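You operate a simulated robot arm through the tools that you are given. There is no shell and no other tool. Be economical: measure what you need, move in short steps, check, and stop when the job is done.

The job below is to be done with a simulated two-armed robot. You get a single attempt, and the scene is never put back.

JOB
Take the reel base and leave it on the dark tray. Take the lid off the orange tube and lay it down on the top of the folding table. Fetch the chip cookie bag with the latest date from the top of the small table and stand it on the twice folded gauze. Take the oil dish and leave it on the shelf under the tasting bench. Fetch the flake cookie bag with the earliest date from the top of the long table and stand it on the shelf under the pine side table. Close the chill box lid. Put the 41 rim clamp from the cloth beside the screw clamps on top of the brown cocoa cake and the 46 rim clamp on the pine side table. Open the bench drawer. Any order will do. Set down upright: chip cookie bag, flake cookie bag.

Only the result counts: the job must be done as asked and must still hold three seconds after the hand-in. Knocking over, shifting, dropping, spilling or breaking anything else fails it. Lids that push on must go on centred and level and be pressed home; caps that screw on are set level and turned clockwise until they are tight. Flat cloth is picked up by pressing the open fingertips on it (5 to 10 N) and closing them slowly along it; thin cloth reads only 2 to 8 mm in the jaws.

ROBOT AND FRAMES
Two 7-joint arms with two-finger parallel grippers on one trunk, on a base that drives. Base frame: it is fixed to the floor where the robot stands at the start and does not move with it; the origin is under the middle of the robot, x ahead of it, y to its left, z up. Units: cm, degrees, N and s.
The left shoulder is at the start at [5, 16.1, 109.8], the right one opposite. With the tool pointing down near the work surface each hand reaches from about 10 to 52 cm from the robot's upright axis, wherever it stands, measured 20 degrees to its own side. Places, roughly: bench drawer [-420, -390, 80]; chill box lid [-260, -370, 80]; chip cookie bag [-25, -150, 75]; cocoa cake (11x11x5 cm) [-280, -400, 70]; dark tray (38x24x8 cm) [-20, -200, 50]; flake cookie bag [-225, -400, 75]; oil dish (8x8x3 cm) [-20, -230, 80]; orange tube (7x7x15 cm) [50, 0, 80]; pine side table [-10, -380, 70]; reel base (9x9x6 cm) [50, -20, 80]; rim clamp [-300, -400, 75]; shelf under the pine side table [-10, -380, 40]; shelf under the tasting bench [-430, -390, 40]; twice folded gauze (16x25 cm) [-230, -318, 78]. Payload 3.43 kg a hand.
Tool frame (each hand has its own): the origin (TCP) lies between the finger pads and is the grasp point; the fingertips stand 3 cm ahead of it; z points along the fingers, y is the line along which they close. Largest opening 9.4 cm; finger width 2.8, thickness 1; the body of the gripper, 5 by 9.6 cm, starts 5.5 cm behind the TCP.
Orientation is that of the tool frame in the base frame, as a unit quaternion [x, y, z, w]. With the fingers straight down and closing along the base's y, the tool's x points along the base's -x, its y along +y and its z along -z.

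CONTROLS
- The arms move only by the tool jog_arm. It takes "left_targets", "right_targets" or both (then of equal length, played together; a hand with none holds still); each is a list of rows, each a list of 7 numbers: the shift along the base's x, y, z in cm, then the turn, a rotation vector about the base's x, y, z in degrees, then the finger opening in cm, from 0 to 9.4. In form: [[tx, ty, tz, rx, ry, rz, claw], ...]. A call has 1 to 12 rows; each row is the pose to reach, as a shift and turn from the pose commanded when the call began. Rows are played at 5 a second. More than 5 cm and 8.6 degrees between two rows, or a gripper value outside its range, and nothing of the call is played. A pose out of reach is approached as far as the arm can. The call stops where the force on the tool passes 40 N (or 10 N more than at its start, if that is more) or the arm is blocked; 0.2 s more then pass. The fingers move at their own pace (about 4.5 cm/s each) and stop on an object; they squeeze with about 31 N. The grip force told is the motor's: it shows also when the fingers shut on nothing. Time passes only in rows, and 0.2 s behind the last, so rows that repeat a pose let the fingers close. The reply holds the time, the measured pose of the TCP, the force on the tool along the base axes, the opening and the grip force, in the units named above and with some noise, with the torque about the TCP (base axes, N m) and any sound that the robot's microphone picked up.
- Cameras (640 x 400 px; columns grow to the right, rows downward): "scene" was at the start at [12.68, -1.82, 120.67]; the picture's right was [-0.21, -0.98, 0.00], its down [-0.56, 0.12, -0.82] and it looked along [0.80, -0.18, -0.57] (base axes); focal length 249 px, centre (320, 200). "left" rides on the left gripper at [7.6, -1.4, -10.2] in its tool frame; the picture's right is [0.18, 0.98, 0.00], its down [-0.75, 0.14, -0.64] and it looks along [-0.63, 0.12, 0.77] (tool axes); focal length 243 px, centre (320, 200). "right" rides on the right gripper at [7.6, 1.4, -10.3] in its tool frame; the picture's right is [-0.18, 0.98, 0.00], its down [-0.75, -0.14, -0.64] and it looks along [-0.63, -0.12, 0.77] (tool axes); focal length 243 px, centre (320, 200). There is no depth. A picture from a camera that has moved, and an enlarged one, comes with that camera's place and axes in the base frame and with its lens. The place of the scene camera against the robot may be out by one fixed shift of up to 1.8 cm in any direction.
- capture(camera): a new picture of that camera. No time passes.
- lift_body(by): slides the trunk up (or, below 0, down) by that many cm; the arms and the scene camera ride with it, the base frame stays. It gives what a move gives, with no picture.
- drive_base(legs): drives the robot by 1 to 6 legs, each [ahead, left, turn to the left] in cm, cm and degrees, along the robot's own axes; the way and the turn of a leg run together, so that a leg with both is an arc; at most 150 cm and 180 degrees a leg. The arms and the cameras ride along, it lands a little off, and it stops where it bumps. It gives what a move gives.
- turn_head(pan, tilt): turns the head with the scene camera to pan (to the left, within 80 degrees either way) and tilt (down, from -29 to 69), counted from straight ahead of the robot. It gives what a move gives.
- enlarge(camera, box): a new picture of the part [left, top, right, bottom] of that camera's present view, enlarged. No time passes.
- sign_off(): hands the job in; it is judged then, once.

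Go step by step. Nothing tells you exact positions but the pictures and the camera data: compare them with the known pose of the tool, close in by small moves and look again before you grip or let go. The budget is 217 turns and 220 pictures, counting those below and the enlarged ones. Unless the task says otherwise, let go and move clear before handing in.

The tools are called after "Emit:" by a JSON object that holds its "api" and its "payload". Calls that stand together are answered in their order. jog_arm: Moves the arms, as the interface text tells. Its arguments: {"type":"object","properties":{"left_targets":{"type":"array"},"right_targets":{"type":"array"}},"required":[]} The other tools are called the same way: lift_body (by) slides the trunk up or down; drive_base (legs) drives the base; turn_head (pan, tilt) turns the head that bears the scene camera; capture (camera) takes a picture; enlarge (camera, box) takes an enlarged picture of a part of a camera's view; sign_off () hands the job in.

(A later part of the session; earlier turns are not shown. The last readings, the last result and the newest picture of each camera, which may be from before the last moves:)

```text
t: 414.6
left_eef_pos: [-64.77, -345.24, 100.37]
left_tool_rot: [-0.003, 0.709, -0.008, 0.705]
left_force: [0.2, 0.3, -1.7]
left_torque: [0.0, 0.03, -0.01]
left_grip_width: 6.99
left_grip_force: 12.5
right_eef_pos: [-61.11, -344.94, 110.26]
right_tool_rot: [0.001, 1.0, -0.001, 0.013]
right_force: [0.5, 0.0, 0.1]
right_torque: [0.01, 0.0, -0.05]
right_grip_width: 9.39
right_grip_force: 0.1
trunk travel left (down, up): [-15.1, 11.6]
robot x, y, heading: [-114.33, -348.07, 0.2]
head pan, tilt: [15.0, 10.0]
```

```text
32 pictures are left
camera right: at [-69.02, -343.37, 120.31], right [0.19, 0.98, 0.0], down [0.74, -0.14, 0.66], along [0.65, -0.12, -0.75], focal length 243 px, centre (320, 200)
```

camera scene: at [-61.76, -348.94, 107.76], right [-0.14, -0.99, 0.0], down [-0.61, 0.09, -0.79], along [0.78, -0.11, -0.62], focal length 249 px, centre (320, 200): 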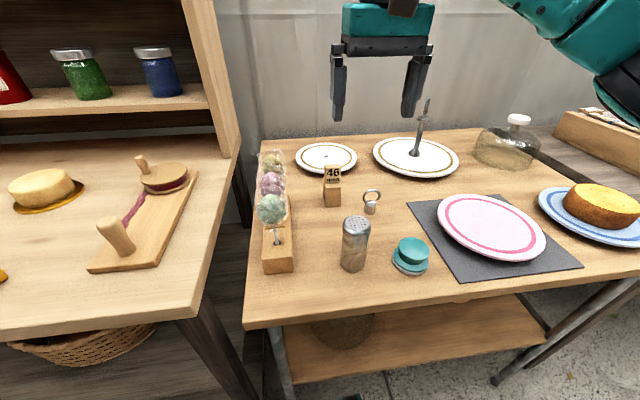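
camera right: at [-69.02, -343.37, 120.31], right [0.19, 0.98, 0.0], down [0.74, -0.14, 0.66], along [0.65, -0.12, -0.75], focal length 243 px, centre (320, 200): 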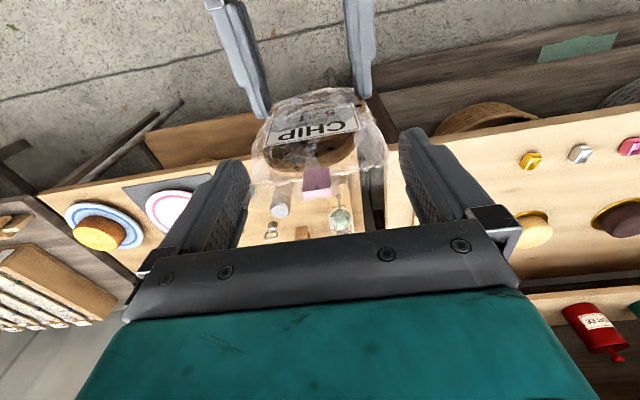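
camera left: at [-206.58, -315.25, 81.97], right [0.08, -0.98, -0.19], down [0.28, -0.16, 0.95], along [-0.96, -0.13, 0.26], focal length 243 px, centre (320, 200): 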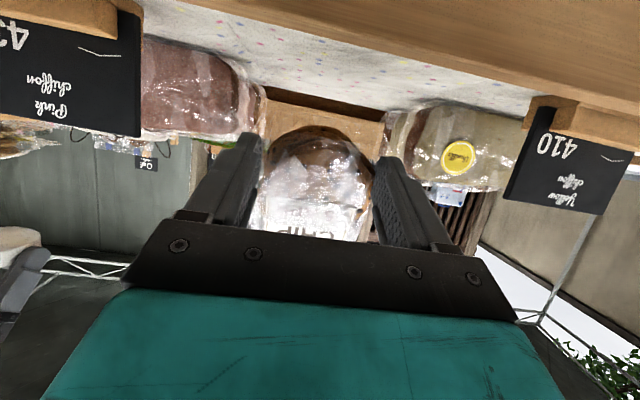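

Well aligned. I lower 4.9 cm, close the right hand on the bag, then open the left.

Emit:
{"api": "jog_arm", "payload": {"right_targets": [[0.3, 0, -2.5, 0, 0, 0, 9.4], [0.3, 0, -4.9, 0, 0, 0, 9.4], [0.3, 0, -4.9, 0, 0, 0, 8], [0.3, 0, -4.9, 0, 0, 0, 6.8], [0.3, 0, -4.9, 0, 0, 0, 6.5], [0.3, 0, -4.9, 0, 0, 0, 6.5]]}}

Emit:
{"api": "capture", "payload": {"camera": "right"}}

```text
t: 416.0
left_eef_pos: [-64.93, -345.16, 100.31]
left_tool_rot: [-0.006, 0.709, -0.007, 0.706]
left_force: [-2.4, 9.5, -0.9]
left_torque: [-0.18, 0.08, 0.26]
left_grip_width: 6.94
left_grip_force: 12.1
right_eef_pos: [-60.8, -345.03, 105.45]
right_tool_rot: [0.001, 1.0, -0.002, 0.013]
right_force: [2.9, -9.4, 0.1]
right_torque: [-0.27, -0.2, 0.07]
right_grip_width: 7.44
right_grip_force: 11.6
trunk travel left (down, up): [-15.1, 11.6]
robot x, y, heading: [-114.52, -347.62, 0.4]
head pan, tilt: [15.0, 10.0]
```

```text
31 pictures are left
camera right: at [-68.63, -343.49, 115.42], right [0.19, 0.98, 0.0], down [0.74, -0.14, 0.66], along [0.65, -0.12, -0.75], focal length 243 px, centre (320, 200)
```

right: 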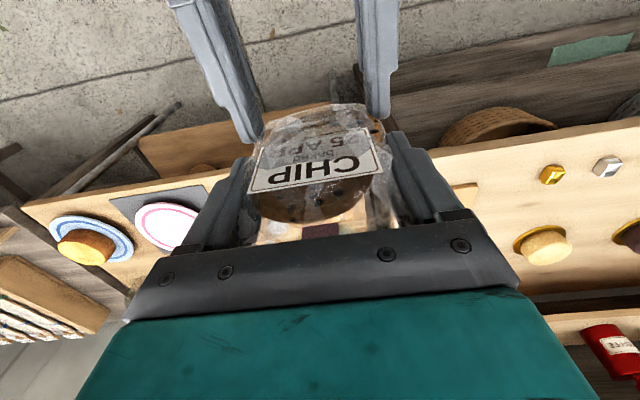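

Both hold it. I open the left hand and withdraw it backward.

Emit:
{"api": "jog_arm", "payload": {"left_targets": [[0, 0, 0, 0, 0, 0, 8], [0, 0, 0, 0, 0, 0, 9.4], [0, 0, 0, 0, 0, 0, 9.4], [-3, 0, 0, 0, 0, 0, 9.4], [-6, 0, -1, 0, 0, 0, 9.4], [-8, 2, -4, 0, 0, 0, 9.4], [-8, 6, -6, 0, 0, 0, 9.4], [-8, 10, -7, 0, 0, 0, 9.4]]}}

Emit:
{"api": "capture", "payload": {"camera": "scene"}}

```text
t: 417.8
left_eef_pos: [-72.41, -339.81, 96.55]
left_tool_rot: [-0.006, 0.71, -0.006, 0.704]
left_force: [0.0, -0.6, -0.1]
left_torque: [-0.01, -0.02, -0.03]
left_grip_width: 9.38
left_grip_force: 0.1
left hand out of reach, approached as far as the arm can: row 7, 8
right_eef_pos: [-60.88, -344.95, 105.43]
right_tool_rot: [0.001, 1.0, -0.001, 0.013]
right_force: [-0.1, -0.4, -0.3]
right_torque: [0.03, 0.01, 0.02]
right_grip_width: 7.41
right_grip_force: 12.1
trunk travel left (down, up): [-15.1, 11.6]
robot x, y, heading: [-114.21, -347.54, -0.0]
head pan, tilt: [15.0, 10.0]
```

```text
30 pictures are left
camera scene: at [-101.33, -345.33, 127.23], right [0.26, -0.97, 0.0], down [-0.17, -0.05, -0.98], along [0.95, 0.26, -0.17], focal length 249 px, centre (320, 200)
```

scene: 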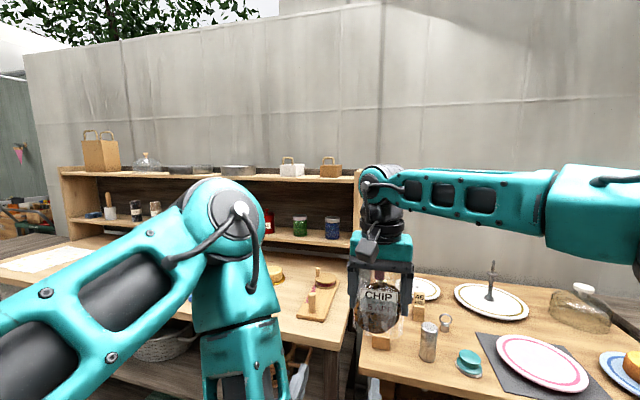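

The right hand now holds the bag upright from above. I swing the left hand up and out of the way, lower the trunk 10 cm, turn around and drive to the tray.

Emit:
{"api": "jog_arm", "payload": {"left_targets": [[0, 2, 3, 0, 8, 0, 9.4], [1, 4, 6, 0, 16, 0, 9.4], [2, 6, 9, 0, 24, 0, 9.4], [3, 8, 12, 0, 32, 0, 9.4], [4, 10, 15, 0, 40, 0, 9.4], [4, 12, 18, 0, 48, 0, 9.4], [4, 14, 20, 0, 56, 0, 9.4], [4, 16, 22, 0, 64, 0, 9.4], [4, 18, 24, 0, 72, 0, 9.4]]}}

Emit:
{"api": "lift_body", "payload": {"by": -9}}

Emit:
{"api": "drive_base", "payload": {"legs": [[-10, 0, 0], [0, 0, 90], [0, 0, 90]]}}

```text
t: 419.8
left_eef_pos: [-68.22, -321.85, 120.49]
left_tool_rot: [-0.007, 0.988, -0.003, 0.153]
left_force: [0.1, 0.0, 0.2]
left_torque: [-0.01, 0.02, 0.0]
left_grip_width: 9.42
left_grip_force: 0.1
right_eef_pos: [-60.9, -344.89, 105.42]
right_tool_rot: [0.001, 1.0, -0.001, 0.012]
right_force: [-0.4, -0.5, -0.3]
right_torque: [0.01, 0.0, -0.01]
right_grip_width: 7.44
right_grip_force: 12.2
trunk travel left (down, up): [-15.1, 11.6]
robot x, y, heading: [-114.44, -348.06, 0.1]
head pan, tilt: [15.0, 10.0]
```

```text
t: 421.1
left_eef_pos: [-68.28, -321.9, 111.48]
left_tool_rot: [-0.008, 0.988, -0.003, 0.154]
left_force: [0.2, 0.9, -0.5]
left_torque: [0.0, 0.0, -0.02]
left_grip_width: 9.39
left_grip_force: 0.0
right_eef_pos: [-60.9, -344.94, 96.47]
right_tool_rot: [0.001, 1.0, -0.001, 0.014]
right_force: [0.0, 0.5, -0.2]
right_torque: [-0.01, -0.01, -0.02]
right_grip_width: 7.41
right_grip_force: 12.4
trunk travel left (down, up): [-6.1, 20.6]
robot x, y, heading: [-114.31, -348.12, -0.0]
head pan, tilt: [15.0, 10.0]
```

```text
t: 429.8
left_eef_pos: [-171.01, -373.36, 111.31]
left_tool_rot: [0.988, 0.003, -0.154, -0.005]
left_force: [-0.4, 0.7, -0.1]
left_torque: [-0.02, -0.01, 0.01]
left_grip_width: 9.41
left_grip_force: 0.1
right_eef_pos: [-177.92, -350.26, 96.46]
right_tool_rot: [1.0, -0.006, -0.013, -0.001]
right_force: [0.6, -0.3, -0.7]
right_torque: [0.02, -0.02, 0.01]
right_grip_width: 7.43
right_grip_force: 12.0
trunk travel left (down, up): [-6.1, 20.6]
robot x, y, heading: [-124.53, -347.83, 179.5]
head pan, tilt: [15.0, 10.0]
```

Emit:
{"api": "drive_base", "payload": {"legs": [[0, -33, 0.5], [38, 0, 0]]}}

Emit:
{"api": "turn_head", "payload": {"pan": -5, "tilt": 42}}

Emit:
{"api": "capture", "payload": {"camera": "right"}}

```text
t: 435.3
left_eef_pos: [-208.28, -340.66, 111.48]
left_tool_rot: [0.988, 0.007, -0.153, -0.003]
left_force: [-0.9, -0.8, 0.2]
left_torque: [0.0, -0.02, 0.02]
left_grip_width: 9.39
left_grip_force: 0.0
right_eef_pos: [-215.48, -317.63, 96.41]
right_tool_rot: [1.0, -0.002, -0.012, 0.0]
right_force: [0.2, 0.4, 0.3]
right_torque: [-0.01, -0.01, 0.01]
right_grip_width: 7.42
right_grip_force: 11.9
trunk travel left (down, up): [-6.1, 20.6]
robot x, y, heading: [-162.06, -314.64, 180.1]
head pan, tilt: [15.0, 10.0]
```

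```text
t: 436.2
left_eef_pos: [-208.18, -340.79, 111.43]
left_tool_rot: [0.988, 0.006, -0.155, -0.003]
left_force: [0.3, -0.3, -0.6]
left_torque: [0.01, 0.04, 0.01]
left_grip_width: 9.39
left_grip_force: 0.1
right_eef_pos: [-215.39, -317.63, 96.41]
right_tool_rot: [1.0, -0.001, -0.013, 0.0]
right_force: [-1.2, -0.6, -1.3]
right_torque: [-0.01, 0.0, -0.01]
right_grip_width: 7.43
right_grip_force: 11.5
trunk travel left (down, up): [-6.1, 20.6]
robot x, y, heading: [-162.21, -315.02, 180.0]
head pan, tilt: [-5.0, 42.0]
```

```text
29 pictures are left
camera right: at [-207.44, -319.05, 106.44], right [-0.19, -0.98, 0.0], down [-0.74, 0.14, 0.66], along [-0.65, 0.12, -0.75], focal length 243 px, centre (320, 200)
```

right: 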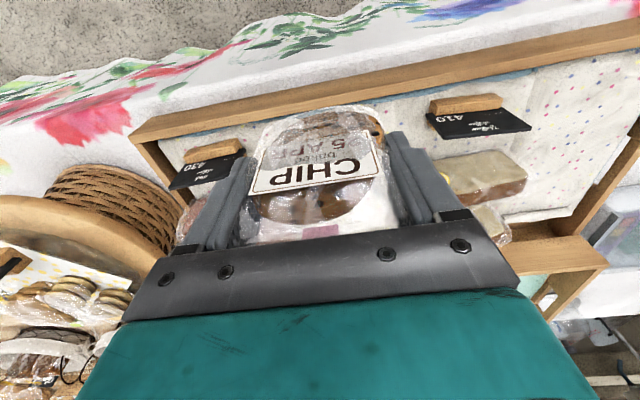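

Emit:
{"api": "jog_arm", "payload": {"right_targets": [[-1.8, 0.4, -2, 0, 0, 0, 6.5], [-3.5, 0.6, -5, 0, 0, 0, 6.5], [-3.5, 0.6, -8, 0, 0, 0, 6.5], [-3.5, 0.6, -9, 0, 0, 0, 6.5], [-3.5, 0.6, -9.4, 0, 0, 0, 6.5]]}}

Emit:
{"api": "enlarge", "payload": {"camera": "scene", "box": [200, 90, 420, 240]}}

```text
t: 437.4
left_eef_pos: [-208.17, -340.71, 111.44]
left_tool_rot: [0.988, 0.006, -0.154, -0.003]
left_force: [0.9, 0.0, -0.4]
left_torque: [0.02, 0.03, -0.01]
left_grip_width: 9.4
left_grip_force: 0.1
right_eef_pos: [-219.01, -317.11, 87.02]
right_tool_rot: [1.0, -0.003, -0.013, 0.0]
right_force: [0.5, 0.3, 0.2]
right_torque: [-0.01, 0.01, 0.02]
right_grip_width: 7.43
right_grip_force: 11.8
trunk travel left (down, up): [-6.1, 20.6]
robot x, y, heading: [-161.71, -314.72, 179.6]
head pan, tilt: [-5.0, 42.0]
```

```text
2.67 times, centred on (310, 165) of scene
camera zoom: at [-174.21, -314.05, 113.17], right [0.09, 1.0, 0.0], down [0.67, -0.06, -0.74], along [-0.74, 0.07, -0.67], focal length 664 px, centre (347, 293)
```

zoom: 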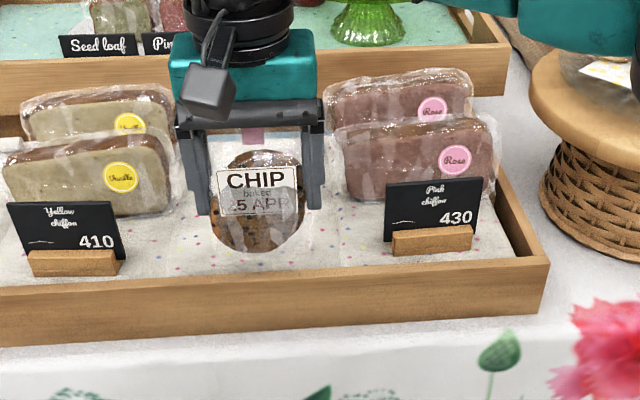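

Emit:
{"api": "jog_arm", "payload": {"right_targets": [[0, 0, -0.4, 0, 0, 0, 6.5], [0, 0, -0.7, 0, 0, 0, 6.5], [0, 0, -1, 0, 0, 0, 6.5]]}}

```text
t: 438.2
left_eef_pos: [-208.2, -340.62, 111.49]
left_tool_rot: [0.988, 0.006, -0.154, -0.003]
left_force: [-1.0, 0.0, 0.4]
left_torque: [-0.03, 0.01, 0.03]
left_grip_width: 9.38
left_grip_force: 0.1
right_eef_pos: [-218.91, -316.95, 85.95]
right_tool_rot: [1.0, -0.003, -0.013, -0.001]
right_force: [0.8, 0.0, 1.3]
right_torque: [-0.01, -0.01, 0.0]
right_grip_width: 7.44
right_grip_force: 12.7
trunk travel left (down, up): [-6.1, 20.6]
robot x, y, heading: [-162.06, -315.12, 179.7]
head pan, tilt: [-5.0, 42.0]
```

Emit:
{"api": "jog_arm", "payload": {"right_targets": [[0, 0, -0.15, 0, 0, 0, 6.5], [0, 0, -0.3, 0, 0, 0, 6.5]]}}

Emit:
{"api": "enlarge", "payload": {"camera": "scene", "box": [220, 110, 380, 220]}}

```text
t: 438.8
left_eef_pos: [-208.17, -340.73, 111.5]
left_tool_rot: [0.988, 0.007, -0.155, -0.004]
left_force: [-0.1, -0.2, -0.2]
left_torque: [0.02, -0.01, 0.0]
left_grip_width: 9.4
left_grip_force: 0.1
right_eef_pos: [-218.82, -317.01, 85.6]
right_tool_rot: [1.0, -0.002, -0.013, -0.001]
right_force: [-0.2, -0.2, 0.6]
right_torque: [-0.01, 0.01, -0.04]
right_grip_width: 7.44
right_grip_force: 12.1
trunk travel left (down, up): [-6.1, 20.6]
robot x, y, heading: [-162.14, -314.76, 180.0]
head pan, tilt: [-5.0, 42.0]
```

```text
3.64 times, centred on (300, 165) of scene
camera zoom: at [-174.21, -314.05, 113.17], right [0.09, 1.0, 0.0], down [0.67, -0.06, -0.74], along [-0.74, 0.07, -0.67], focal length 906 px, centre (393, 327)
```

zoom: 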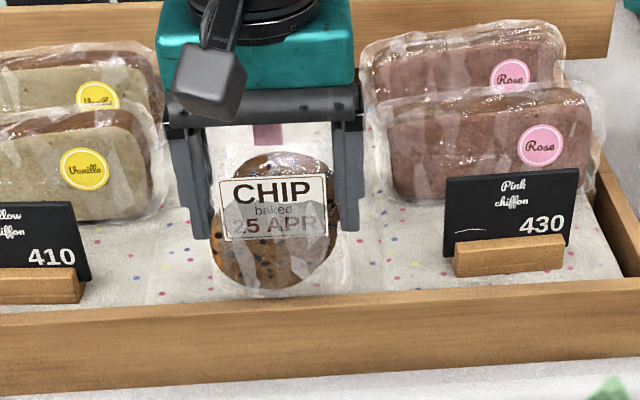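

Emit:
{"api": "jog_arm", "payload": {"right_targets": [[0, 0, -0.25, 0, 0, 0, 6.5], [0, 0, -0.5, 0, 0, 0, 6.5], [0, 0, -0.7, 0, 0, 0, 6.5]]}}

```text
t: 439.6
left_eef_pos: [-208.12, -340.75, 111.53]
left_tool_rot: [0.988, 0.005, -0.155, -0.003]
left_force: [0.1, 0.6, -0.3]
left_torque: [-0.01, 0.01, 0.0]
left_grip_width: 9.4
left_grip_force: 0.1
right_eef_pos: [-218.85, -316.99, 85.29]
right_tool_rot: [1.0, -0.003, -0.015, 0.0]
right_force: [-1.0, 0.5, 7.7]
right_torque: [0.0, -0.03, 0.03]
right_grip_width: 7.42
right_grip_force: 12.3
trunk travel left (down, up): [-6.1, 20.6]
robot x, y, heading: [-162.12, -314.86, 179.8]
head pan, tilt: [-5.0, 42.0]
```

Contact. I open slowly and rise straight up.

Emit:
{"api": "jog_arm", "payload": {"right_targets": [[0, 0, 0.1, 0, 0, 0, 6.8], [0, 0, 0.1, 0, 0, 0, 7.4], [0, 0, 0.1, 0, 0, 0, 8], [0, 0, 0.1, 0, 0, 0, 8.7], [0, 0, 0.1, 0, 0, 0, 9.4], [0, 0, 0.1, 0, 0, 0, 9.4], [0, 0, 1.5, 0, 0, 0, 9.4], [0, 0, 4, 0, 0, 0, 9.4], [0, 0, 8, 0, 0, 0, 9.4], [0, 0, 12, 0, 0, 0, 9.4]]}}

Emit:
{"api": "enlarge", "payload": {"camera": "scene", "box": [200, 90, 420, 240]}}

```text
t: 441.8
left_eef_pos: [-208.07, -340.77, 111.49]
left_tool_rot: [0.988, 0.006, -0.155, -0.004]
left_force: [0.8, -0.1, -0.1]
left_torque: [0.01, -0.03, -0.03]
left_grip_width: 9.4
left_grip_force: 0.1
right_eef_pos: [-218.78, -316.96, 96.91]
right_tool_rot: [1.0, -0.001, -0.012, -0.001]
right_force: [0.0, 0.2, 0.2]
right_torque: [0.02, 0.02, 0.02]
right_grip_width: 9.37
right_grip_force: 0.0
trunk travel left (down, up): [-6.1, 20.6]
robot x, y, heading: [-162.0, -314.92, 180.1]
head pan, tilt: [-5.0, 42.0]
```

```text
2.67 times, centred on (310, 165) of scene
camera zoom: at [-174.18, -314.06, 113.17], right [0.09, 1.0, 0.0], down [0.67, -0.06, -0.74], along [-0.74, 0.07, -0.67], focal length 664 px, centre (347, 293)
```

zoom: 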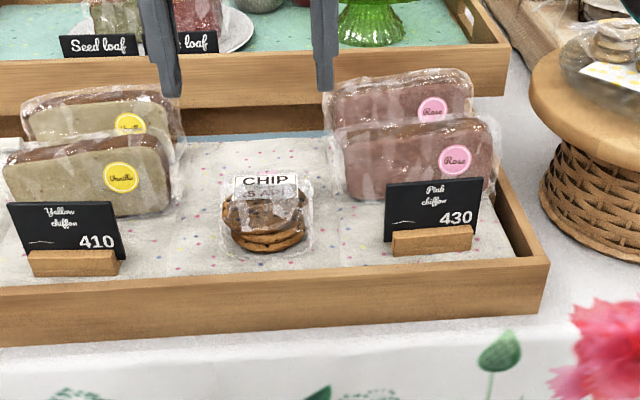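

It toppled backward again, likely from my pressing too hard before release. I'll re-grip it lying, higher up along the bag with the hand tilted slightly back, so it can be rotated nearly upright and released at first contact.

Emit:
{"api": "drive_base", "payload": {"legs": [[9, 0, 0]]}}

Emit:
{"api": "jog_arm", "payload": {"right_targets": [[1.5, -0.2, -1, 0, -6, 0, 9], [3, -0.3, -3, 0, -11.5, 0, 9], [3.5, -0.3, -6.5, 0, -11.5, 0, 9]]}}

Emit:
{"api": "capture", "payload": {"camera": "right"}}

```text
t: 442.9
left_eef_pos: [-217.01, -340.68, 111.59]
left_tool_rot: [0.988, 0.007, -0.154, -0.003]
left_force: [-0.5, -0.5, -0.4]
left_torque: [-0.01, 0.01, 0.01]
left_grip_width: 9.41
left_grip_force: 0.1
right_eef_pos: [-227.66, -316.91, 96.91]
right_tool_rot: [1.0, -0.003, -0.012, -0.002]
right_force: [-0.7, 0.5, -0.4]
right_torque: [0.0, -0.02, -0.01]
right_grip_width: 9.39
right_grip_force: 0.1
trunk travel left (down, up): [-6.1, 20.6]
robot x, y, heading: [-170.71, -315.29, 179.7]
head pan, tilt: [-5.0, 42.0]
```

```text
t: 443.7
left_eef_pos: [-217.08, -340.73, 111.56]
left_tool_rot: [0.988, 0.006, -0.154, -0.004]
left_force: [0.4, 0.0, 0.6]
left_torque: [0.01, 0.01, -0.01]
left_grip_width: 9.37
left_grip_force: 0.0
right_eef_pos: [-223.99, -317.31, 90.37]
right_tool_rot: [0.996, -0.001, 0.088, -0.001]
right_force: [0.6, 0.3, -0.4]
right_torque: [0.02, -0.03, 0.01]
right_grip_width: 9.0
right_grip_force: 0.1
trunk travel left (down, up): [-6.1, 20.6]
robot x, y, heading: [-170.69, -314.77, 179.8]
head pan, tilt: [-5.0, 42.0]
```

```text
25 pictures are left
camera right: at [-218.28, -318.71, 101.88], right [-0.19, -0.98, -0.03], down [-0.85, 0.14, 0.5], along [-0.49, 0.12, -0.86], focal length 243 px, centre (320, 200)
```

right: 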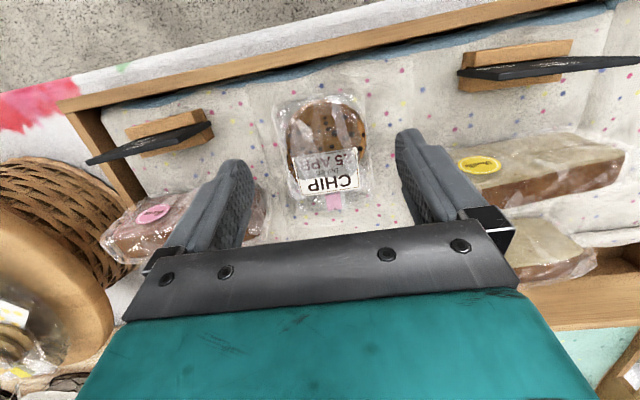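

Emit:
{"api": "jog_arm", "payload": {"right_targets": [[-1.6, -0.1, -4, 0, 0, 0, 9], [-1.6, -0.1, -8, 0, 0, 0, 9], [-1.6, -0.1, -8, 0, 0, 0, 8], [-1.6, -0.1, -8, 0, 0, 0, 7], [-1.6, -0.1, -8, 0, 0, 0, 6.5], [-1.6, -0.1, -8, 0, 0, 0, 6.5], [-1.6, -0.1, -4, 0, 0, 0, 6.5], [-1.6, -0.1, 0, 0, 0, 0, 6.5], [-1, -0.1, 3, 0, 0, 0, 6.5]]}}

Emit:
{"api": "jog_arm", "payload": {"right_targets": [[0.7, 0, 0, 0, 8, 0, 6.5], [1.4, 0, 0, 0, 16, 0, 6.5], [2.1, 0, 0, 0, 24, 0, 6.5], [2.8, 0, 0, 0, 32, 0, 6.5], [3.5, 0, 0, 0, 40, 0, 6.5], [4.2, 0, 0, 0, 48, 0, 6.5], [4.9, 0, 0, 0, 56, 0, 6.5], [5.6, 0, 0, 0, 64, 0, 6.5], [6.3, 0, 0, 0, 72, 0, 6.5], [7, 0, 0, 0, 80, 0, 6.5]]}}

Emit:
{"api": "enlarge", "payload": {"camera": "scene", "box": [200, 60, 420, 230]}}

```text
t: 445.7
left_eef_pos: [-216.86, -340.66, 111.48]
left_tool_rot: [0.988, 0.007, -0.155, -0.003]
left_force: [0.0, -0.2, -0.8]
left_torque: [0.04, 0.0, 0.02]
left_grip_width: 9.42
left_grip_force: 0.1
right_eef_pos: [-225.16, -317.16, 93.38]
right_tool_rot: [0.996, -0.002, 0.088, -0.001]
right_force: [0.2, -0.5, -0.6]
right_torque: [-0.02, 0.02, 0.0]
right_grip_width: 6.98
right_grip_force: 12.2
trunk travel left (down, up): [-6.1, 20.6]
robot x, y, heading: [-170.27, -314.74, 179.8]
head pan, tilt: [-5.0, 42.0]
```

```text
t: 447.9
left_eef_pos: [-216.99, -340.5, 111.48]
left_tool_rot: [0.988, 0.007, -0.155, -0.003]
left_force: [-0.4, 1.1, -0.3]
left_torque: [-0.01, 0.0, 0.01]
left_grip_width: 9.39
left_grip_force: 0.0
right_eef_pos: [-218.14, -317.22, 93.49]
right_tool_rot: [0.819, -0.002, -0.574, 0.001]
right_force: [0.2, -0.5, -1.2]
right_torque: [0.01, -0.08, 0.01]
right_grip_width: 6.98
right_grip_force: 11.5
trunk travel left (down, up): [-6.1, 20.6]
robot x, y, heading: [-170.58, -314.64, 179.7]
head pan, tilt: [-5.0, 42.0]
```

```text
2.35 times, centred on (310, 145) of scene
camera zoom: at [-182.99, -314.03, 113.17], right [0.09, 1.0, 0.0], down [0.67, -0.06, -0.74], along [-0.74, 0.07, -0.67], focal length 586 px, centre (344, 329)
```

zoom: 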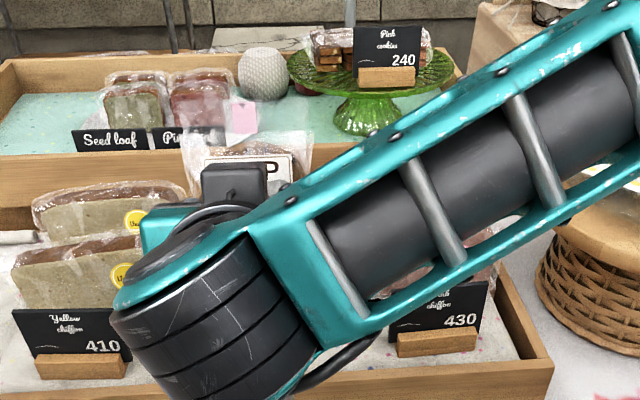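

Emit:
{"api": "jog_arm", "payload": {"right_targets": [[0, 0, -4, 0, 0, 0, 6.5], [0, 0, -7.5, 0, 0, 0, 6.5], [0, 0, -8.5, 0, 0, 0, 6.5], [0, 0, -9, 0, 0, 0, 6.5]]}}

Emit:
{"api": "capture", "payload": {"camera": "right"}}

```text
t: 448.9
left_eef_pos: [-217.06, -340.64, 111.45]
left_tool_rot: [0.988, 0.006, -0.155, -0.003]
left_force: [0.5, 0.2, 0.5]
left_torque: [0.02, 0.02, 0.0]
left_grip_width: 9.39
left_grip_force: 0.1
right_eef_pos: [-218.24, -317.31, 84.46]
right_tool_rot: [0.819, -0.003, -0.573, 0.0]
right_force: [0.5, 0.2, -1.3]
right_torque: [0.03, -0.05, 0.01]
right_grip_width: 6.95
right_grip_force: 11.9
trunk travel left (down, up): [-6.1, 20.6]
robot x, y, heading: [-170.95, -314.61, 179.7]
head pan, tilt: [-5.0, 42.0]
```

```text
23 pictures are left
camera right: at [-205.84, -318.76, 80.71], right [-0.07, -0.98, 0.18], down [0.35, 0.14, 0.93], along [-0.94, 0.12, 0.33], focal length 243 px, centre (320, 200)
```

right: 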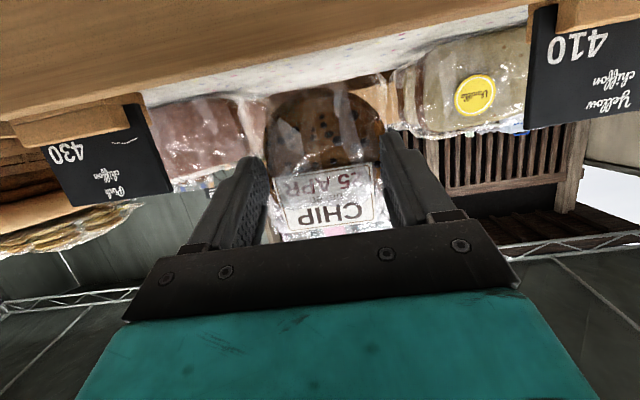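

Emit:
{"api": "jog_arm", "payload": {"right_targets": [[0, 0, -0.2, 0, 0, 0, 6.5], [0, 0, -0.4, 0, 0, 0, 6.5], [0, 0, -0.6, 0, 0, 0, 6.5]]}}

```text
t: 449.7
left_eef_pos: [-216.94, -340.7, 111.62]
left_tool_rot: [0.988, 0.006, -0.155, -0.003]
left_force: [0.2, -0.1, 0.0]
left_torque: [-0.01, -0.02, 0.01]
left_grip_width: 9.42
left_grip_force: 0.1
right_eef_pos: [-218.15, -317.37, 83.84]
right_tool_rot: [0.819, -0.003, -0.573, 0.0]
right_force: [-0.5, 0.7, -0.9]
right_torque: [-0.01, -0.07, -0.01]
right_grip_width: 6.98
right_grip_force: 11.9
trunk travel left (down, up): [-6.1, 20.6]
robot x, y, heading: [-170.7, -314.97, 179.8]
head pan, tilt: [-5.0, 42.0]
```

Emit:
{"api": "jog_arm", "payload": {"right_targets": [[0, 0, -0.2, 0, 0, 0, 6.5], [0, 0, -0.4, 0, 0, 0, 6.5], [0, 0, -0.6, 0, 0, 0, 6.5]]}}

Emit:
{"api": "capture", "payload": {"camera": "right"}}

```text
t: 450.5
left_eef_pos: [-216.89, -340.63, 111.49]
left_tool_rot: [0.988, 0.006, -0.155, -0.004]
left_force: [0.8, 0.0, -0.1]
left_torque: [0.01, -0.03, -0.01]
left_grip_width: 9.38
left_grip_force: 0.1
right_eef_pos: [-217.99, -317.33, 83.26]
right_tool_rot: [0.819, -0.003, -0.574, 0.001]
right_force: [0.5, -0.9, -1.7]
right_torque: [0.0, -0.04, -0.01]
right_grip_width: 6.96
right_grip_force: 12.0
trunk travel left (down, up): [-6.1, 20.6]
robot x, y, heading: [-170.71, -314.91, 179.7]
head pan, tilt: [-5.0, 42.0]
```

```text
22 pictures are left
camera right: at [-205.8, -318.72, 79.58], right [-0.07, -0.98, 0.18], down [0.35, 0.14, 0.93], along [-0.94, 0.12, 0.33], focal length 243 px, centre (320, 200)
```

right: 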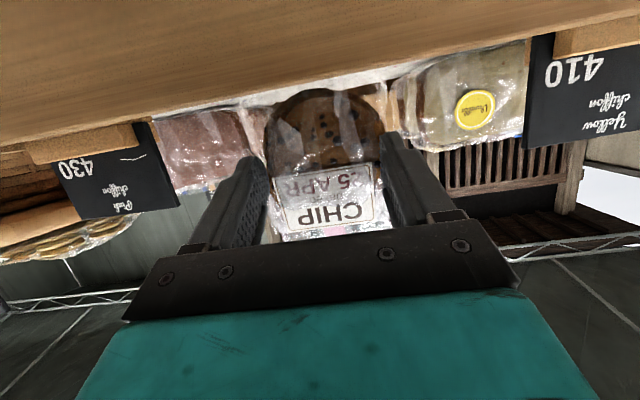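

Emit:
{"api": "jog_arm", "payload": {"right_targets": [[0, 0, -0.2, 0, 0, 0, 6.5], [0, 0, -0.4, 0, 0, 0, 6.5], [0, 0, -0.5, 0, 0, 0, 6.5]]}}

```text
t: 451.3
left_eef_pos: [-216.94, -340.71, 111.5]
left_tool_rot: [0.988, 0.007, -0.155, -0.004]
left_force: [-0.1, -0.2, -0.5]
left_torque: [0.01, 0.0, 0.0]
left_grip_width: 9.38
left_grip_force: 0.1
right_eef_pos: [-218.11, -317.25, 82.78]
right_tool_rot: [0.819, -0.003, -0.574, 0.0]
right_force: [1.6, -0.2, 5.5]
right_torque: [0.18, 0.18, 0.01]
right_grip_width: 6.97
right_grip_force: 12.4
trunk travel left (down, up): [-6.1, 20.6]
robot x, y, heading: [-170.92, -314.78, 179.9]
head pan, tilt: [-5.0, 42.0]
```

The torque shows the bag's back-bottom edge touching (leaning back ≈11°). I draw the hand 0.9 cm toward me to bring it upright, then open slowly.

Emit:
{"api": "jog_arm", "payload": {"right_targets": [[0.3, 0, 0, 0, 0, 0, 6.5], [0.6, 0, 0, 0, 0, 0, 6.5], [0.9, 0, 0.1, 0, 0, 0, 6.5], [0.9, 0, 0.1, 0, 0, 0, 7.1], [0.9, 0, 0.1, 0, 0, 0, 7.5], [0.9, 0, 0.1, 0, 0, 0, 7.9], [0.9, 0, 0.1, 0, 0, 0, 8.3]]}}

Emit:
{"api": "capture", "payload": {"camera": "right"}}

```text
t: 452.9
left_eef_pos: [-216.94, -340.75, 111.51]
left_tool_rot: [0.988, 0.006, -0.154, -0.003]
left_force: [-0.4, 0.1, 0.0]
left_torque: [0.02, 0.03, 0.01]
left_grip_width: 9.42
left_grip_force: 0.1
right_eef_pos: [-217.15, -317.55, 82.89]
right_tool_rot: [0.819, -0.003, -0.574, 0.0]
right_force: [-0.3, 0.8, 0.4]
right_torque: [-0.03, 0.02, 0.01]
right_grip_width: 8.3
right_grip_force: 0.1
trunk travel left (down, up): [-6.1, 20.6]
robot x, y, heading: [-170.39, -315.01, 179.8]
head pan, tilt: [-5.0, 42.0]
```

```text
21 pictures are left
camera right: at [-204.87, -318.83, 79.24], right [-0.07, -0.98, 0.18], down [0.35, 0.14, 0.93], along [-0.94, 0.12, 0.33], focal length 243 px, centre (320, 200)
```

right: 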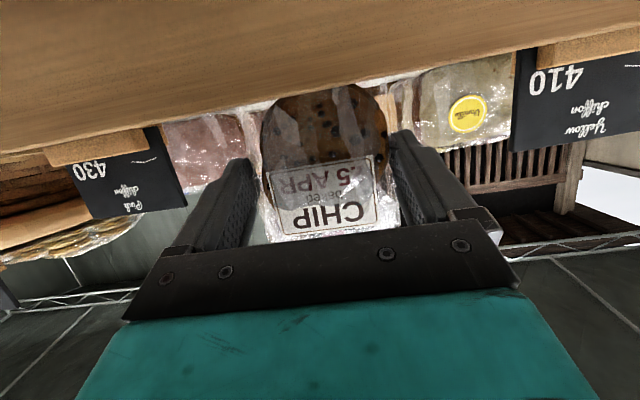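

The bag stands upright on its own. I open fully and withdraw straight back, then up.

Emit:
{"api": "jog_arm", "payload": {"right_targets": [[0, 0, 0, 0, 0, 0, 9.4], [0, 0, 0, 0, 0, 0, 9.4], [1, 0, 0.2, 0, 0, 0, 9.4], [2, 0, 0.5, 0, 0, 0, 9.4], [3.2, 0, 0.9, 0, 0, 0, 9.4], [4.5, 0, 1.8, 0, 0, 0, 9.4], [5.8, 0, 4, 0, 0, 0, 9.4], [7, 0, 8, 0, 0, 0, 9.4]]}}

Emit:
{"api": "capture", "payload": {"camera": "right"}}

```text
t: 454.7
left_eef_pos: [-216.87, -340.64, 111.57]
left_tool_rot: [0.988, 0.007, -0.155, -0.003]
left_force: [-0.1, 0.2, 0.7]
left_torque: [0.02, 0.04, 0.0]
left_grip_width: 9.4
left_grip_force: 0.0
right_eef_pos: [-210.09, -317.28, 90.77]
right_tool_rot: [0.819, -0.002, -0.573, 0.001]
right_force: [0.5, -0.3, 0.0]
right_torque: [0.01, -0.03, 0.0]
right_grip_width: 9.41
right_grip_force: 0.1
trunk travel left (down, up): [-6.1, 20.6]
robot x, y, heading: [-170.71, -314.94, 180.0]
head pan, tilt: [-5.0, 42.0]
```

```text
20 pictures are left
camera right: at [-197.77, -318.71, 87.14], right [-0.07, -0.98, 0.18], down [0.35, 0.14, 0.93], along [-0.94, 0.12, 0.33], focal length 243 px, centre (320, 200)
```

right: 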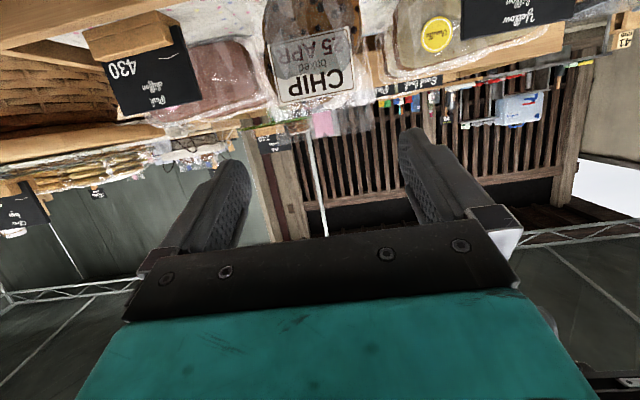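

The chip bag stands on the gauze. Now the flake bags near [-214,-413] and [-230,-387]: I back off, move along and read their dates.

Emit:
{"api": "drive_base", "payload": {"legs": [[-22, 0, 0], [0, 84, 0]]}}

Emit:
{"api": "turn_head", "payload": {"pan": 0, "tilt": 25}}

Emit:
{"api": "enlarge", "payload": {"camera": "scene", "box": [160, 140, 480, 320]}}

```text
t: 463.7
left_eef_pos: [-194.86, -423.6, 111.51]
left_tool_rot: [0.988, 0.006, -0.154, -0.003]
left_force: [-0.2, 0.2, -0.2]
left_torque: [-0.02, 0.03, 0.0]
left_grip_width: 9.4
left_grip_force: 0.1
right_eef_pos: [-188.1, -400.12, 90.7]
right_tool_rot: [0.819, -0.003, -0.573, 0.0]
right_force: [0.0, 0.8, -0.7]
right_torque: [-0.03, -0.02, 0.02]
right_grip_width: 9.42
right_grip_force: 0.0
trunk travel left (down, up): [-6.1, 20.6]
robot x, y, heading: [-148.3, -397.95, 179.9]
head pan, tilt: [-5.0, 42.0]
```

```text
t: 464.5
left_eef_pos: [-194.77, -423.51, 111.52]
left_tool_rot: [0.988, 0.006, -0.155, -0.003]
left_force: [0.4, -0.1, 0.6]
left_torque: [0.03, 0.0, 0.02]
left_grip_width: 9.39
left_grip_force: 0.1
right_eef_pos: [-187.95, -400.14, 90.75]
right_tool_rot: [0.819, -0.002, -0.574, 0.001]
right_force: [0.8, 0.5, 0.6]
right_torque: [0.03, -0.01, 0.0]
right_grip_width: 9.41
right_grip_force: 0.1
trunk travel left (down, up): [-6.1, 20.6]
robot x, y, heading: [-148.72, -397.63, 179.7]
head pan, tilt: [0.0, 25.0]
```

```text
2.00 times, centred on (320, 230) of scene
camera zoom: at [-161.72, -397.63, 115.79], right [0.0, 1.0, 0.0], down [0.42, 0.0, -0.91], along [-0.91, 0.0, -0.42], focal length 498 px, centre (320, 140)
```

zoom: 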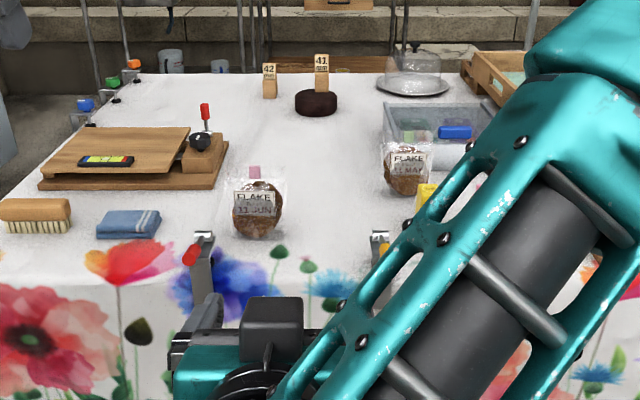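

The flake bags read "11 JUN" (pink) and "?1 MAY" (green): MAY, at about [-230,-385], is the earliest. I set the right hand to 43° tilt and move above and before it.

Emit:
{"api": "jog_arm", "payload": {"right_targets": [[-2, 0, 2, 0, -8, 0, 9.4], [-4, 0, 4, 0, -16, 0, 9.4], [-6, 0, 6, 0, -24, 0, 9.4], [-8, 0, 8, 0, -27, 0, 9.4]]}}

Emit:
{"api": "drive_base", "payload": {"legs": [[0, -15, 0], [22, 0, 0]]}}

Emit:
{"api": "capture", "payload": {"camera": "right"}}

```text
t: 465.5
left_eef_pos: [-194.89, -423.55, 111.56]
left_tool_rot: [0.988, 0.005, -0.155, -0.003]
left_force: [-0.5, -0.3, 0.3]
left_torque: [-0.01, -0.03, -0.01]
left_grip_width: 9.41
left_grip_force: 0.1
right_eef_pos: [-195.93, -400.06, 98.74]
right_tool_rot: [0.931, -0.003, -0.366, 0.001]
right_force: [0.4, 0.7, -1.0]
right_torque: [0.01, -0.02, 0.02]
right_grip_width: 9.41
right_grip_force: 0.1
trunk travel left (down, up): [-6.1, 20.6]
robot x, y, heading: [-148.72, -398.01, 179.9]
head pan, tilt: [0.0, 25.0]
```

```text
t: 468.8
left_eef_pos: [-216.76, -408.37, 111.52]
left_tool_rot: [0.988, 0.005, -0.154, -0.004]
left_force: [0.5, -0.8, 0.0]
left_torque: [-0.01, 0.02, 0.03]
left_grip_width: 9.39
left_grip_force: 0.1
right_eef_pos: [-217.88, -384.83, 98.75]
right_tool_rot: [0.93, -0.003, -0.367, -0.001]
right_force: [-0.3, 0.0, 0.3]
right_torque: [0.01, 0.01, 0.02]
right_grip_width: 9.43
right_grip_force: 0.1
trunk travel left (down, up): [-6.1, 20.6]
robot x, y, heading: [-170.54, -382.54, 179.7]
head pan, tilt: [0.0, 25.0]
```

```text
18 pictures are left
camera right: at [-205.21, -386.34, 101.15], right [-0.14, -0.98, 0.13], down [-0.11, 0.14, 0.98], along [-0.98, 0.12, -0.13], focal length 243 px, centre (320, 200)
```

right: 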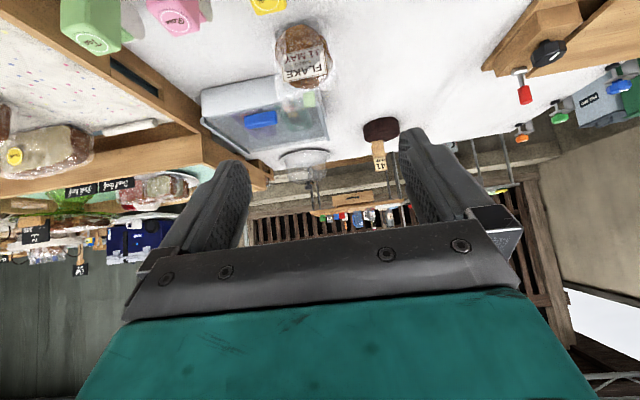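

I reduce the tilt to 28° to clear the yellow box in front, and come down around the bag.

Emit:
{"api": "jog_arm", "payload": {"right_targets": [[-2, 0.4, -2, 0, -7, 0, 9.4], [-5, 0.8, -4.5, 0, -15, 0, 9.4], [-7.5, 1.1, -7.5, 0, -15, 0, 9.4], [-9.3, 1.1, -9.9, 0, -15, 0, 9.4]]}}

Emit:
{"api": "capture", "payload": {"camera": "right"}}

```text
t: 469.8
left_eef_pos: [-216.72, -408.46, 111.37]
left_tool_rot: [0.988, 0.006, -0.155, -0.003]
left_force: [-0.5, 0.2, 0.0]
left_torque: [0.05, -0.01, 0.05]
left_grip_width: 9.4
left_grip_force: 0.1
right_eef_pos: [-227.15, -383.75, 88.85]
right_tool_rot: [0.971, -0.002, -0.241, -0.001]
right_force: [-1.3, 0.2, 0.1]
right_torque: [-0.02, 0.0, -0.01]
right_grip_width: 9.4
right_grip_force: 0.2
trunk travel left (down, up): [-6.1, 20.6]
robot x, y, heading: [-170.15, -382.99, 179.8]
head pan, tilt: [0.0, 25.0]
```

```text
17 pictures are left
camera right: at [-215.53, -385.21, 94.32], right [-0.17, -0.98, 0.09], down [-0.36, 0.14, 0.92], along [-0.92, 0.12, -0.38], focal length 243 px, centre (320, 200)
```

right: 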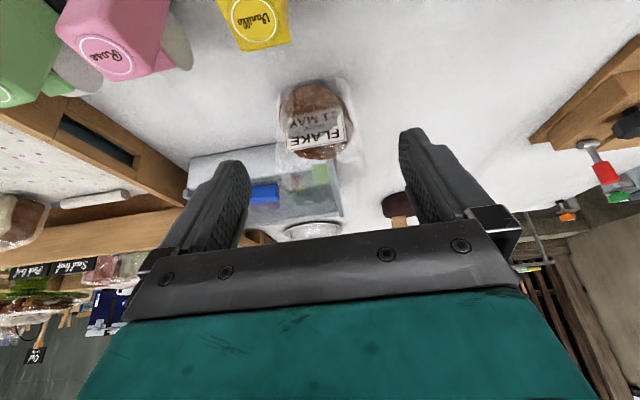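

Emit:
{"api": "jog_arm", "payload": {"right_targets": [[-2, 0.2, -2.5, 0, 0, 0, 9.4], [-4, 0.35, -5, 0, 0, 0, 9.4], [-5.6, 0.35, -6.4, 0, 0, 0, 9.4]]}}

Emit:
{"api": "capture", "payload": {"camera": "right"}}

```text
t: 470.6
left_eef_pos: [-216.76, -408.31, 111.52]
left_tool_rot: [0.988, 0.005, -0.155, -0.005]
left_force: [0.5, 0.1, 0.9]
left_torque: [-0.01, 0.02, -0.03]
left_grip_width: 9.4
left_grip_force: 0.0
right_eef_pos: [-232.97, -383.56, 82.65]
right_tool_rot: [0.97, -0.003, -0.242, 0.0]
right_force: [0.4, 0.2, -0.7]
right_torque: [0.01, 0.02, 0.01]
right_grip_width: 9.39
right_grip_force: 0.0
trunk travel left (down, up): [-6.1, 20.6]
robot x, y, heading: [-170.76, -382.97, 179.6]
head pan, tilt: [0.0, 25.0]
```

```text
16 pictures are left
camera right: at [-221.27, -384.98, 88.15], right [-0.17, -0.98, 0.09], down [-0.36, 0.14, 0.92], along [-0.92, 0.12, -0.38], focal length 243 px, centre (320, 200)
```

right: 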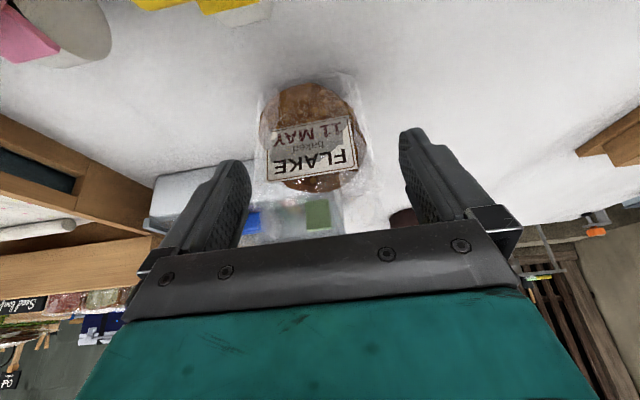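

Re-triangulation puts this bag lower and farther (x≈-236.5, base z≈71.5). I drive 4 cm ahead and lower 5 cm around it.

Emit:
{"api": "drive_base", "payload": {"legs": [[4, 0, 0]]}}

Emit:
{"api": "jog_arm", "payload": {"right_targets": [[0.2, 0.4, -1.5, 0, 0, 0, 9.4], [0.3, 0.6, -3, 0, 0, 0, 9.4], [0.3, 0.6, -4.8, 0, 0, 0, 9.4]]}}

Emit:
{"api": "capture", "payload": {"camera": "right"}}

```text
t: 471.4
left_eef_pos: [-220.82, -408.28, 111.42]
left_tool_rot: [0.988, 0.005, -0.154, -0.003]
left_force: [-0.6, 0.3, -0.5]
left_torque: [0.03, 0.02, 0.0]
left_grip_width: 9.43
left_grip_force: 0.0
right_eef_pos: [-236.93, -383.58, 82.78]
right_tool_rot: [0.97, -0.003, -0.242, -0.001]
right_force: [0.5, 0.4, -1.0]
right_torque: [-0.01, -0.03, 0.02]
right_grip_width: 9.41
right_grip_force: 0.1
trunk travel left (down, up): [-6.1, 20.6]
robot x, y, heading: [-174.51, -382.54, 179.7]
head pan, tilt: [0.0, 25.0]
```

```text
t: 472.2
left_eef_pos: [-220.72, -408.32, 111.48]
left_tool_rot: [0.988, 0.005, -0.155, -0.004]
left_force: [0.3, 0.1, -0.3]
left_torque: [0.0, 0.04, -0.02]
left_grip_width: 9.39
left_grip_force: 0.0
right_eef_pos: [-236.74, -382.84, 78.02]
right_tool_rot: [0.97, -0.003, -0.242, -0.001]
right_force: [-0.3, 0.8, 0.2]
right_torque: [-0.06, 0.03, -0.04]
right_grip_width: 9.37
right_grip_force: 0.1
trunk travel left (down, up): [-6.1, 20.6]
robot x, y, heading: [-174.79, -382.62, 179.7]
head pan, tilt: [0.0, 25.0]
```

```text
15 pictures are left
camera right: at [-225.07, -384.32, 83.39], right [-0.17, -0.98, 0.09], down [-0.36, 0.14, 0.92], along [-0.92, 0.12, -0.38], focal length 243 px, centre (320, 200)
```

right: 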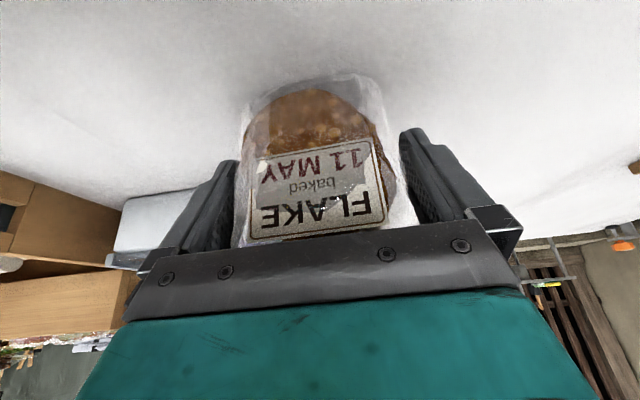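

The bag sits between the fingers. I close and lift straight up.

Emit:
{"api": "jog_arm", "payload": {"right_targets": [[0, 0, 0, 0, 0, 0, 8], [0, 0, 0, 0, 0, 0, 7], [0, 0, 0, 0, 0, 0, 6.5], [0, 0, 0, 0, 0, 0, 6.5], [0, 0, 2, 0, 0, 0, 6.5], [0, 0, 6, 0, 0, 0, 6.5], [0, 0, 10, 0, 0, 0, 6.5], [0, 0, 14, 0, 0, 0, 6.5], [0, 0, 18, 0, 0, 0, 6.5]]}}

Emit:
{"api": "drive_base", "payload": {"legs": [[-45, 0, 0], [0, 0, 90], [0, 0, 90]]}}

Emit:
{"api": "capture", "payload": {"camera": "right"}}

```text
t: 474.2
left_eef_pos: [-220.75, -408.38, 111.64]
left_tool_rot: [0.988, 0.005, -0.155, -0.003]
left_force: [0.4, 0.2, -0.2]
left_torque: [0.0, 0.0, -0.04]
left_grip_width: 9.39
left_grip_force: 0.0
right_eef_pos: [-236.61, -382.96, 96.05]
right_tool_rot: [0.97, -0.003, -0.242, 0.0]
right_force: [0.6, -0.6, -0.4]
right_torque: [-0.01, -0.04, 0.0]
right_grip_width: 7.41
right_grip_force: 11.7
trunk travel left (down, up): [-6.1, 20.6]
robot x, y, heading: [-174.08, -382.59, 179.6]
head pan, tilt: [0.0, 25.0]
```

```text
t: 484.6
left_eef_pos: [-83.18, -356.69, 111.58]
left_tool_rot: [-0.008, 0.988, -0.003, 0.155]
left_force: [0.6, 0.7, -0.1]
left_torque: [0.01, 0.01, -0.01]
left_grip_width: 9.38
left_grip_force: 0.0
right_eef_pos: [-67.26, -382.09, 95.88]
right_tool_rot: [0.0, 0.97, 0.0, 0.242]
right_force: [-0.5, 0.9, -2.0]
right_torque: [0.02, 0.0, -0.01]
right_grip_width: 7.42
right_grip_force: 11.8
trunk travel left (down, up): [-6.1, 20.6]
robot x, y, heading: [-129.55, -382.82, 0.2]
head pan, tilt: [0.0, 25.0]
```

```text
14 pictures are left
camera right: at [-78.67, -380.46, 101.39], right [0.16, 0.98, 0.09], down [0.36, -0.14, 0.92], along [0.92, -0.12, -0.38], focal length 243 px, centre (320, 200)
```

right: 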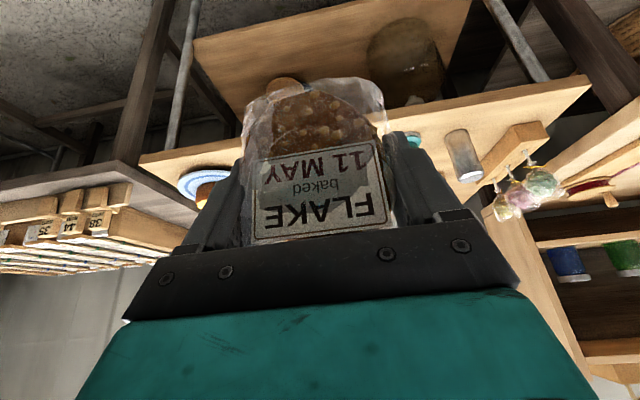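

The flake bag (11 MAY) is in hand. I lower the trunk and arm to shelf height in front of the pine table.

Emit:
{"api": "lift_body", "payload": {"by": -6}}

Emit:
{"api": "jog_arm", "payload": {"right_targets": [[-1.5, 0.3, -4, 0, 0, 0, 6.5], [-3, 0.6, -8, 0, 0, 0, 6.5], [-4.5, 0.9, -12, 0, 0, 0, 6.5], [-6, 1.2, -16, 0, 0, 0, 6.5], [-7.5, 1.5, -20, 0, 0, 0, 6.5], [-9, 1.8, -24, 0, 0, 0, 6.5], [-10.5, 2.1, -28, 0, 0, 0, 6.5], [-11.5, 2.4, -32, 0, 0, 0, 6.5], [-11.5, 2.7, -35.5, 0, 0, 0, 6.5]]}}

Emit:
{"api": "drive_base", "payload": {"legs": [[26, 0, 0]]}}

Emit:
{"api": "capture", "payload": {"camera": "right"}}

```text
t: 485.6
left_eef_pos: [-83.25, -356.8, 105.51]
left_tool_rot: [-0.008, 0.988, -0.003, 0.154]
left_force: [-1.2, 0.2, -0.5]
left_torque: [-0.01, 0.04, 0.0]
left_grip_width: 9.41
left_grip_force: 0.0
right_eef_pos: [-67.3, -382.01, 89.88]
right_tool_rot: [0.0, 0.97, -0.001, 0.242]
right_force: [-0.8, -0.3, -0.4]
right_torque: [0.01, 0.0, 0.01]
right_grip_width: 7.39
right_grip_force: 11.9
trunk travel left (down, up): [-0.1, 26.6]
robot x, y, heading: [-129.19, -382.7, 0.3]
head pan, tilt: [0.0, 25.0]
```

```text
t: 487.6
left_eef_pos: [-83.17, -356.72, 105.49]
left_tool_rot: [-0.008, 0.988, -0.003, 0.155]
left_force: [1.2, 0.2, 0.4]
left_torque: [0.0, -0.03, 0.01]
left_grip_width: 9.41
left_grip_force: 0.0
right_eef_pos: [-78.9, -379.21, 54.59]
right_tool_rot: [0.0, 0.97, 0.0, 0.242]
right_force: [0.3, -0.1, -2.0]
right_torque: [0.0, 0.02, -0.01]
right_grip_width: 7.44
right_grip_force: 11.8
trunk travel left (down, up): [-0.1, 26.6]
robot x, y, heading: [-129.51, -383.02, 0.1]
head pan, tilt: [0.0, 25.0]
```

```text
t: 489.5
left_eef_pos: [-57.28, -356.34, 105.52]
left_tool_rot: [-0.01, 0.988, -0.003, 0.154]
left_force: [0.7, -0.2, -0.6]
left_torque: [0.03, -0.02, 0.0]
left_grip_width: 9.4
left_grip_force: 0.1
right_eef_pos: [-52.68, -378.71, 54.61]
right_tool_rot: [-0.003, 0.97, 0.0, 0.242]
right_force: [0.4, 0.0, -0.3]
right_torque: [-0.01, 0.01, 0.01]
right_grip_width: 7.41
right_grip_force: 12.1
trunk travel left (down, up): [-0.1, 26.6]
robot x, y, heading: [-103.21, -382.32, 0.3]
head pan, tilt: [0.0, 25.0]
```

```text
13 pictures are left
camera right: at [-64.06, -377.45, 60.08], right [0.16, 0.98, 0.09], down [0.37, -0.14, 0.92], along [0.92, -0.11, -0.38], focal length 243 px, centre (320, 200)
```

right: 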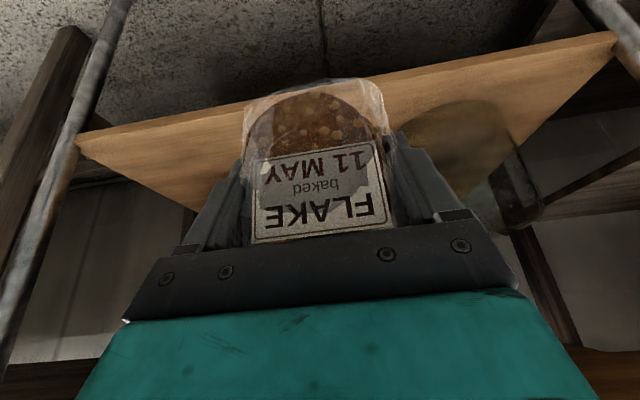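

The shelf (z≈39–40) is right ahead with a free lane left of the jar. I drive 14 cm in and lower.

Emit:
{"api": "drive_base", "payload": {"legs": [[14, 0, 0]]}}

Emit:
{"api": "jog_arm", "payload": {"right_targets": [[0, 0, -2.5, 0, 0, 0, 6.5], [0, 0, -5, 0, 0, 0, 6.5], [0, 0, -6, 0, 0, 0, 6.5]]}}

Emit:
{"api": "capture", "payload": {"camera": "right"}}

```text
t: 490.8
left_eef_pos: [-43.14, -356.09, 105.54]
left_tool_rot: [-0.011, 0.988, -0.003, 0.155]
left_force: [0.3, -0.5, 0.4]
left_torque: [-0.03, -0.02, 0.03]
left_grip_width: 9.39
left_grip_force: 0.1
right_eef_pos: [-38.55, -378.67, 54.85]
right_tool_rot: [-0.003, 0.97, 0.001, 0.242]
right_force: [1.0, 0.5, -1.8]
right_torque: [-0.01, -0.01, 0.0]
right_grip_width: 7.41
right_grip_force: 12.0
trunk travel left (down, up): [-0.1, 26.6]
robot x, y, heading: [-88.86, -382.24, 0.5]
head pan, tilt: [0.0, 25.0]
```

```text
t: 491.6
left_eef_pos: [-43.11, -356.16, 105.6]
left_tool_rot: [-0.012, 0.988, -0.002, 0.155]
left_force: [-0.2, -0.6, 0.2]
left_torque: [0.01, -0.01, -0.04]
left_grip_width: 9.42
left_grip_force: 0.0
right_eef_pos: [-38.51, -378.69, 48.43]
right_tool_rot: [-0.003, 0.97, 0.001, 0.242]
right_force: [0.5, 0.1, -0.1]
right_torque: [-0.01, 0.02, 0.03]
right_grip_width: 7.44
right_grip_force: 11.5
trunk travel left (down, up): [-0.1, 26.6]
robot x, y, heading: [-89.04, -382.4, 0.5]
head pan, tilt: [0.0, 25.0]
```

```text
12 pictures are left
camera right: at [-49.88, -377.3, 53.98], right [0.16, 0.98, 0.09], down [0.36, -0.14, 0.92], along [0.92, -0.11, -0.38], focal length 243 px, centre (320, 200)
```

right: 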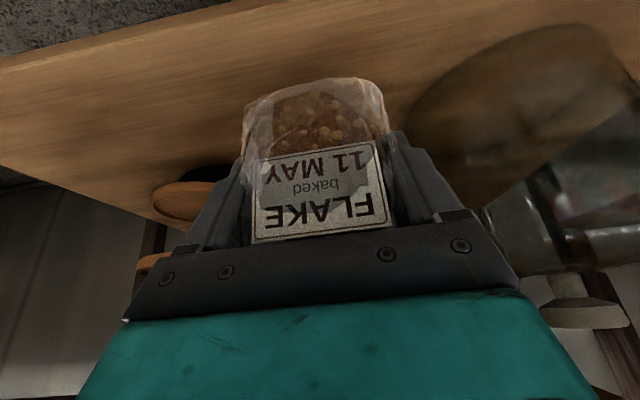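

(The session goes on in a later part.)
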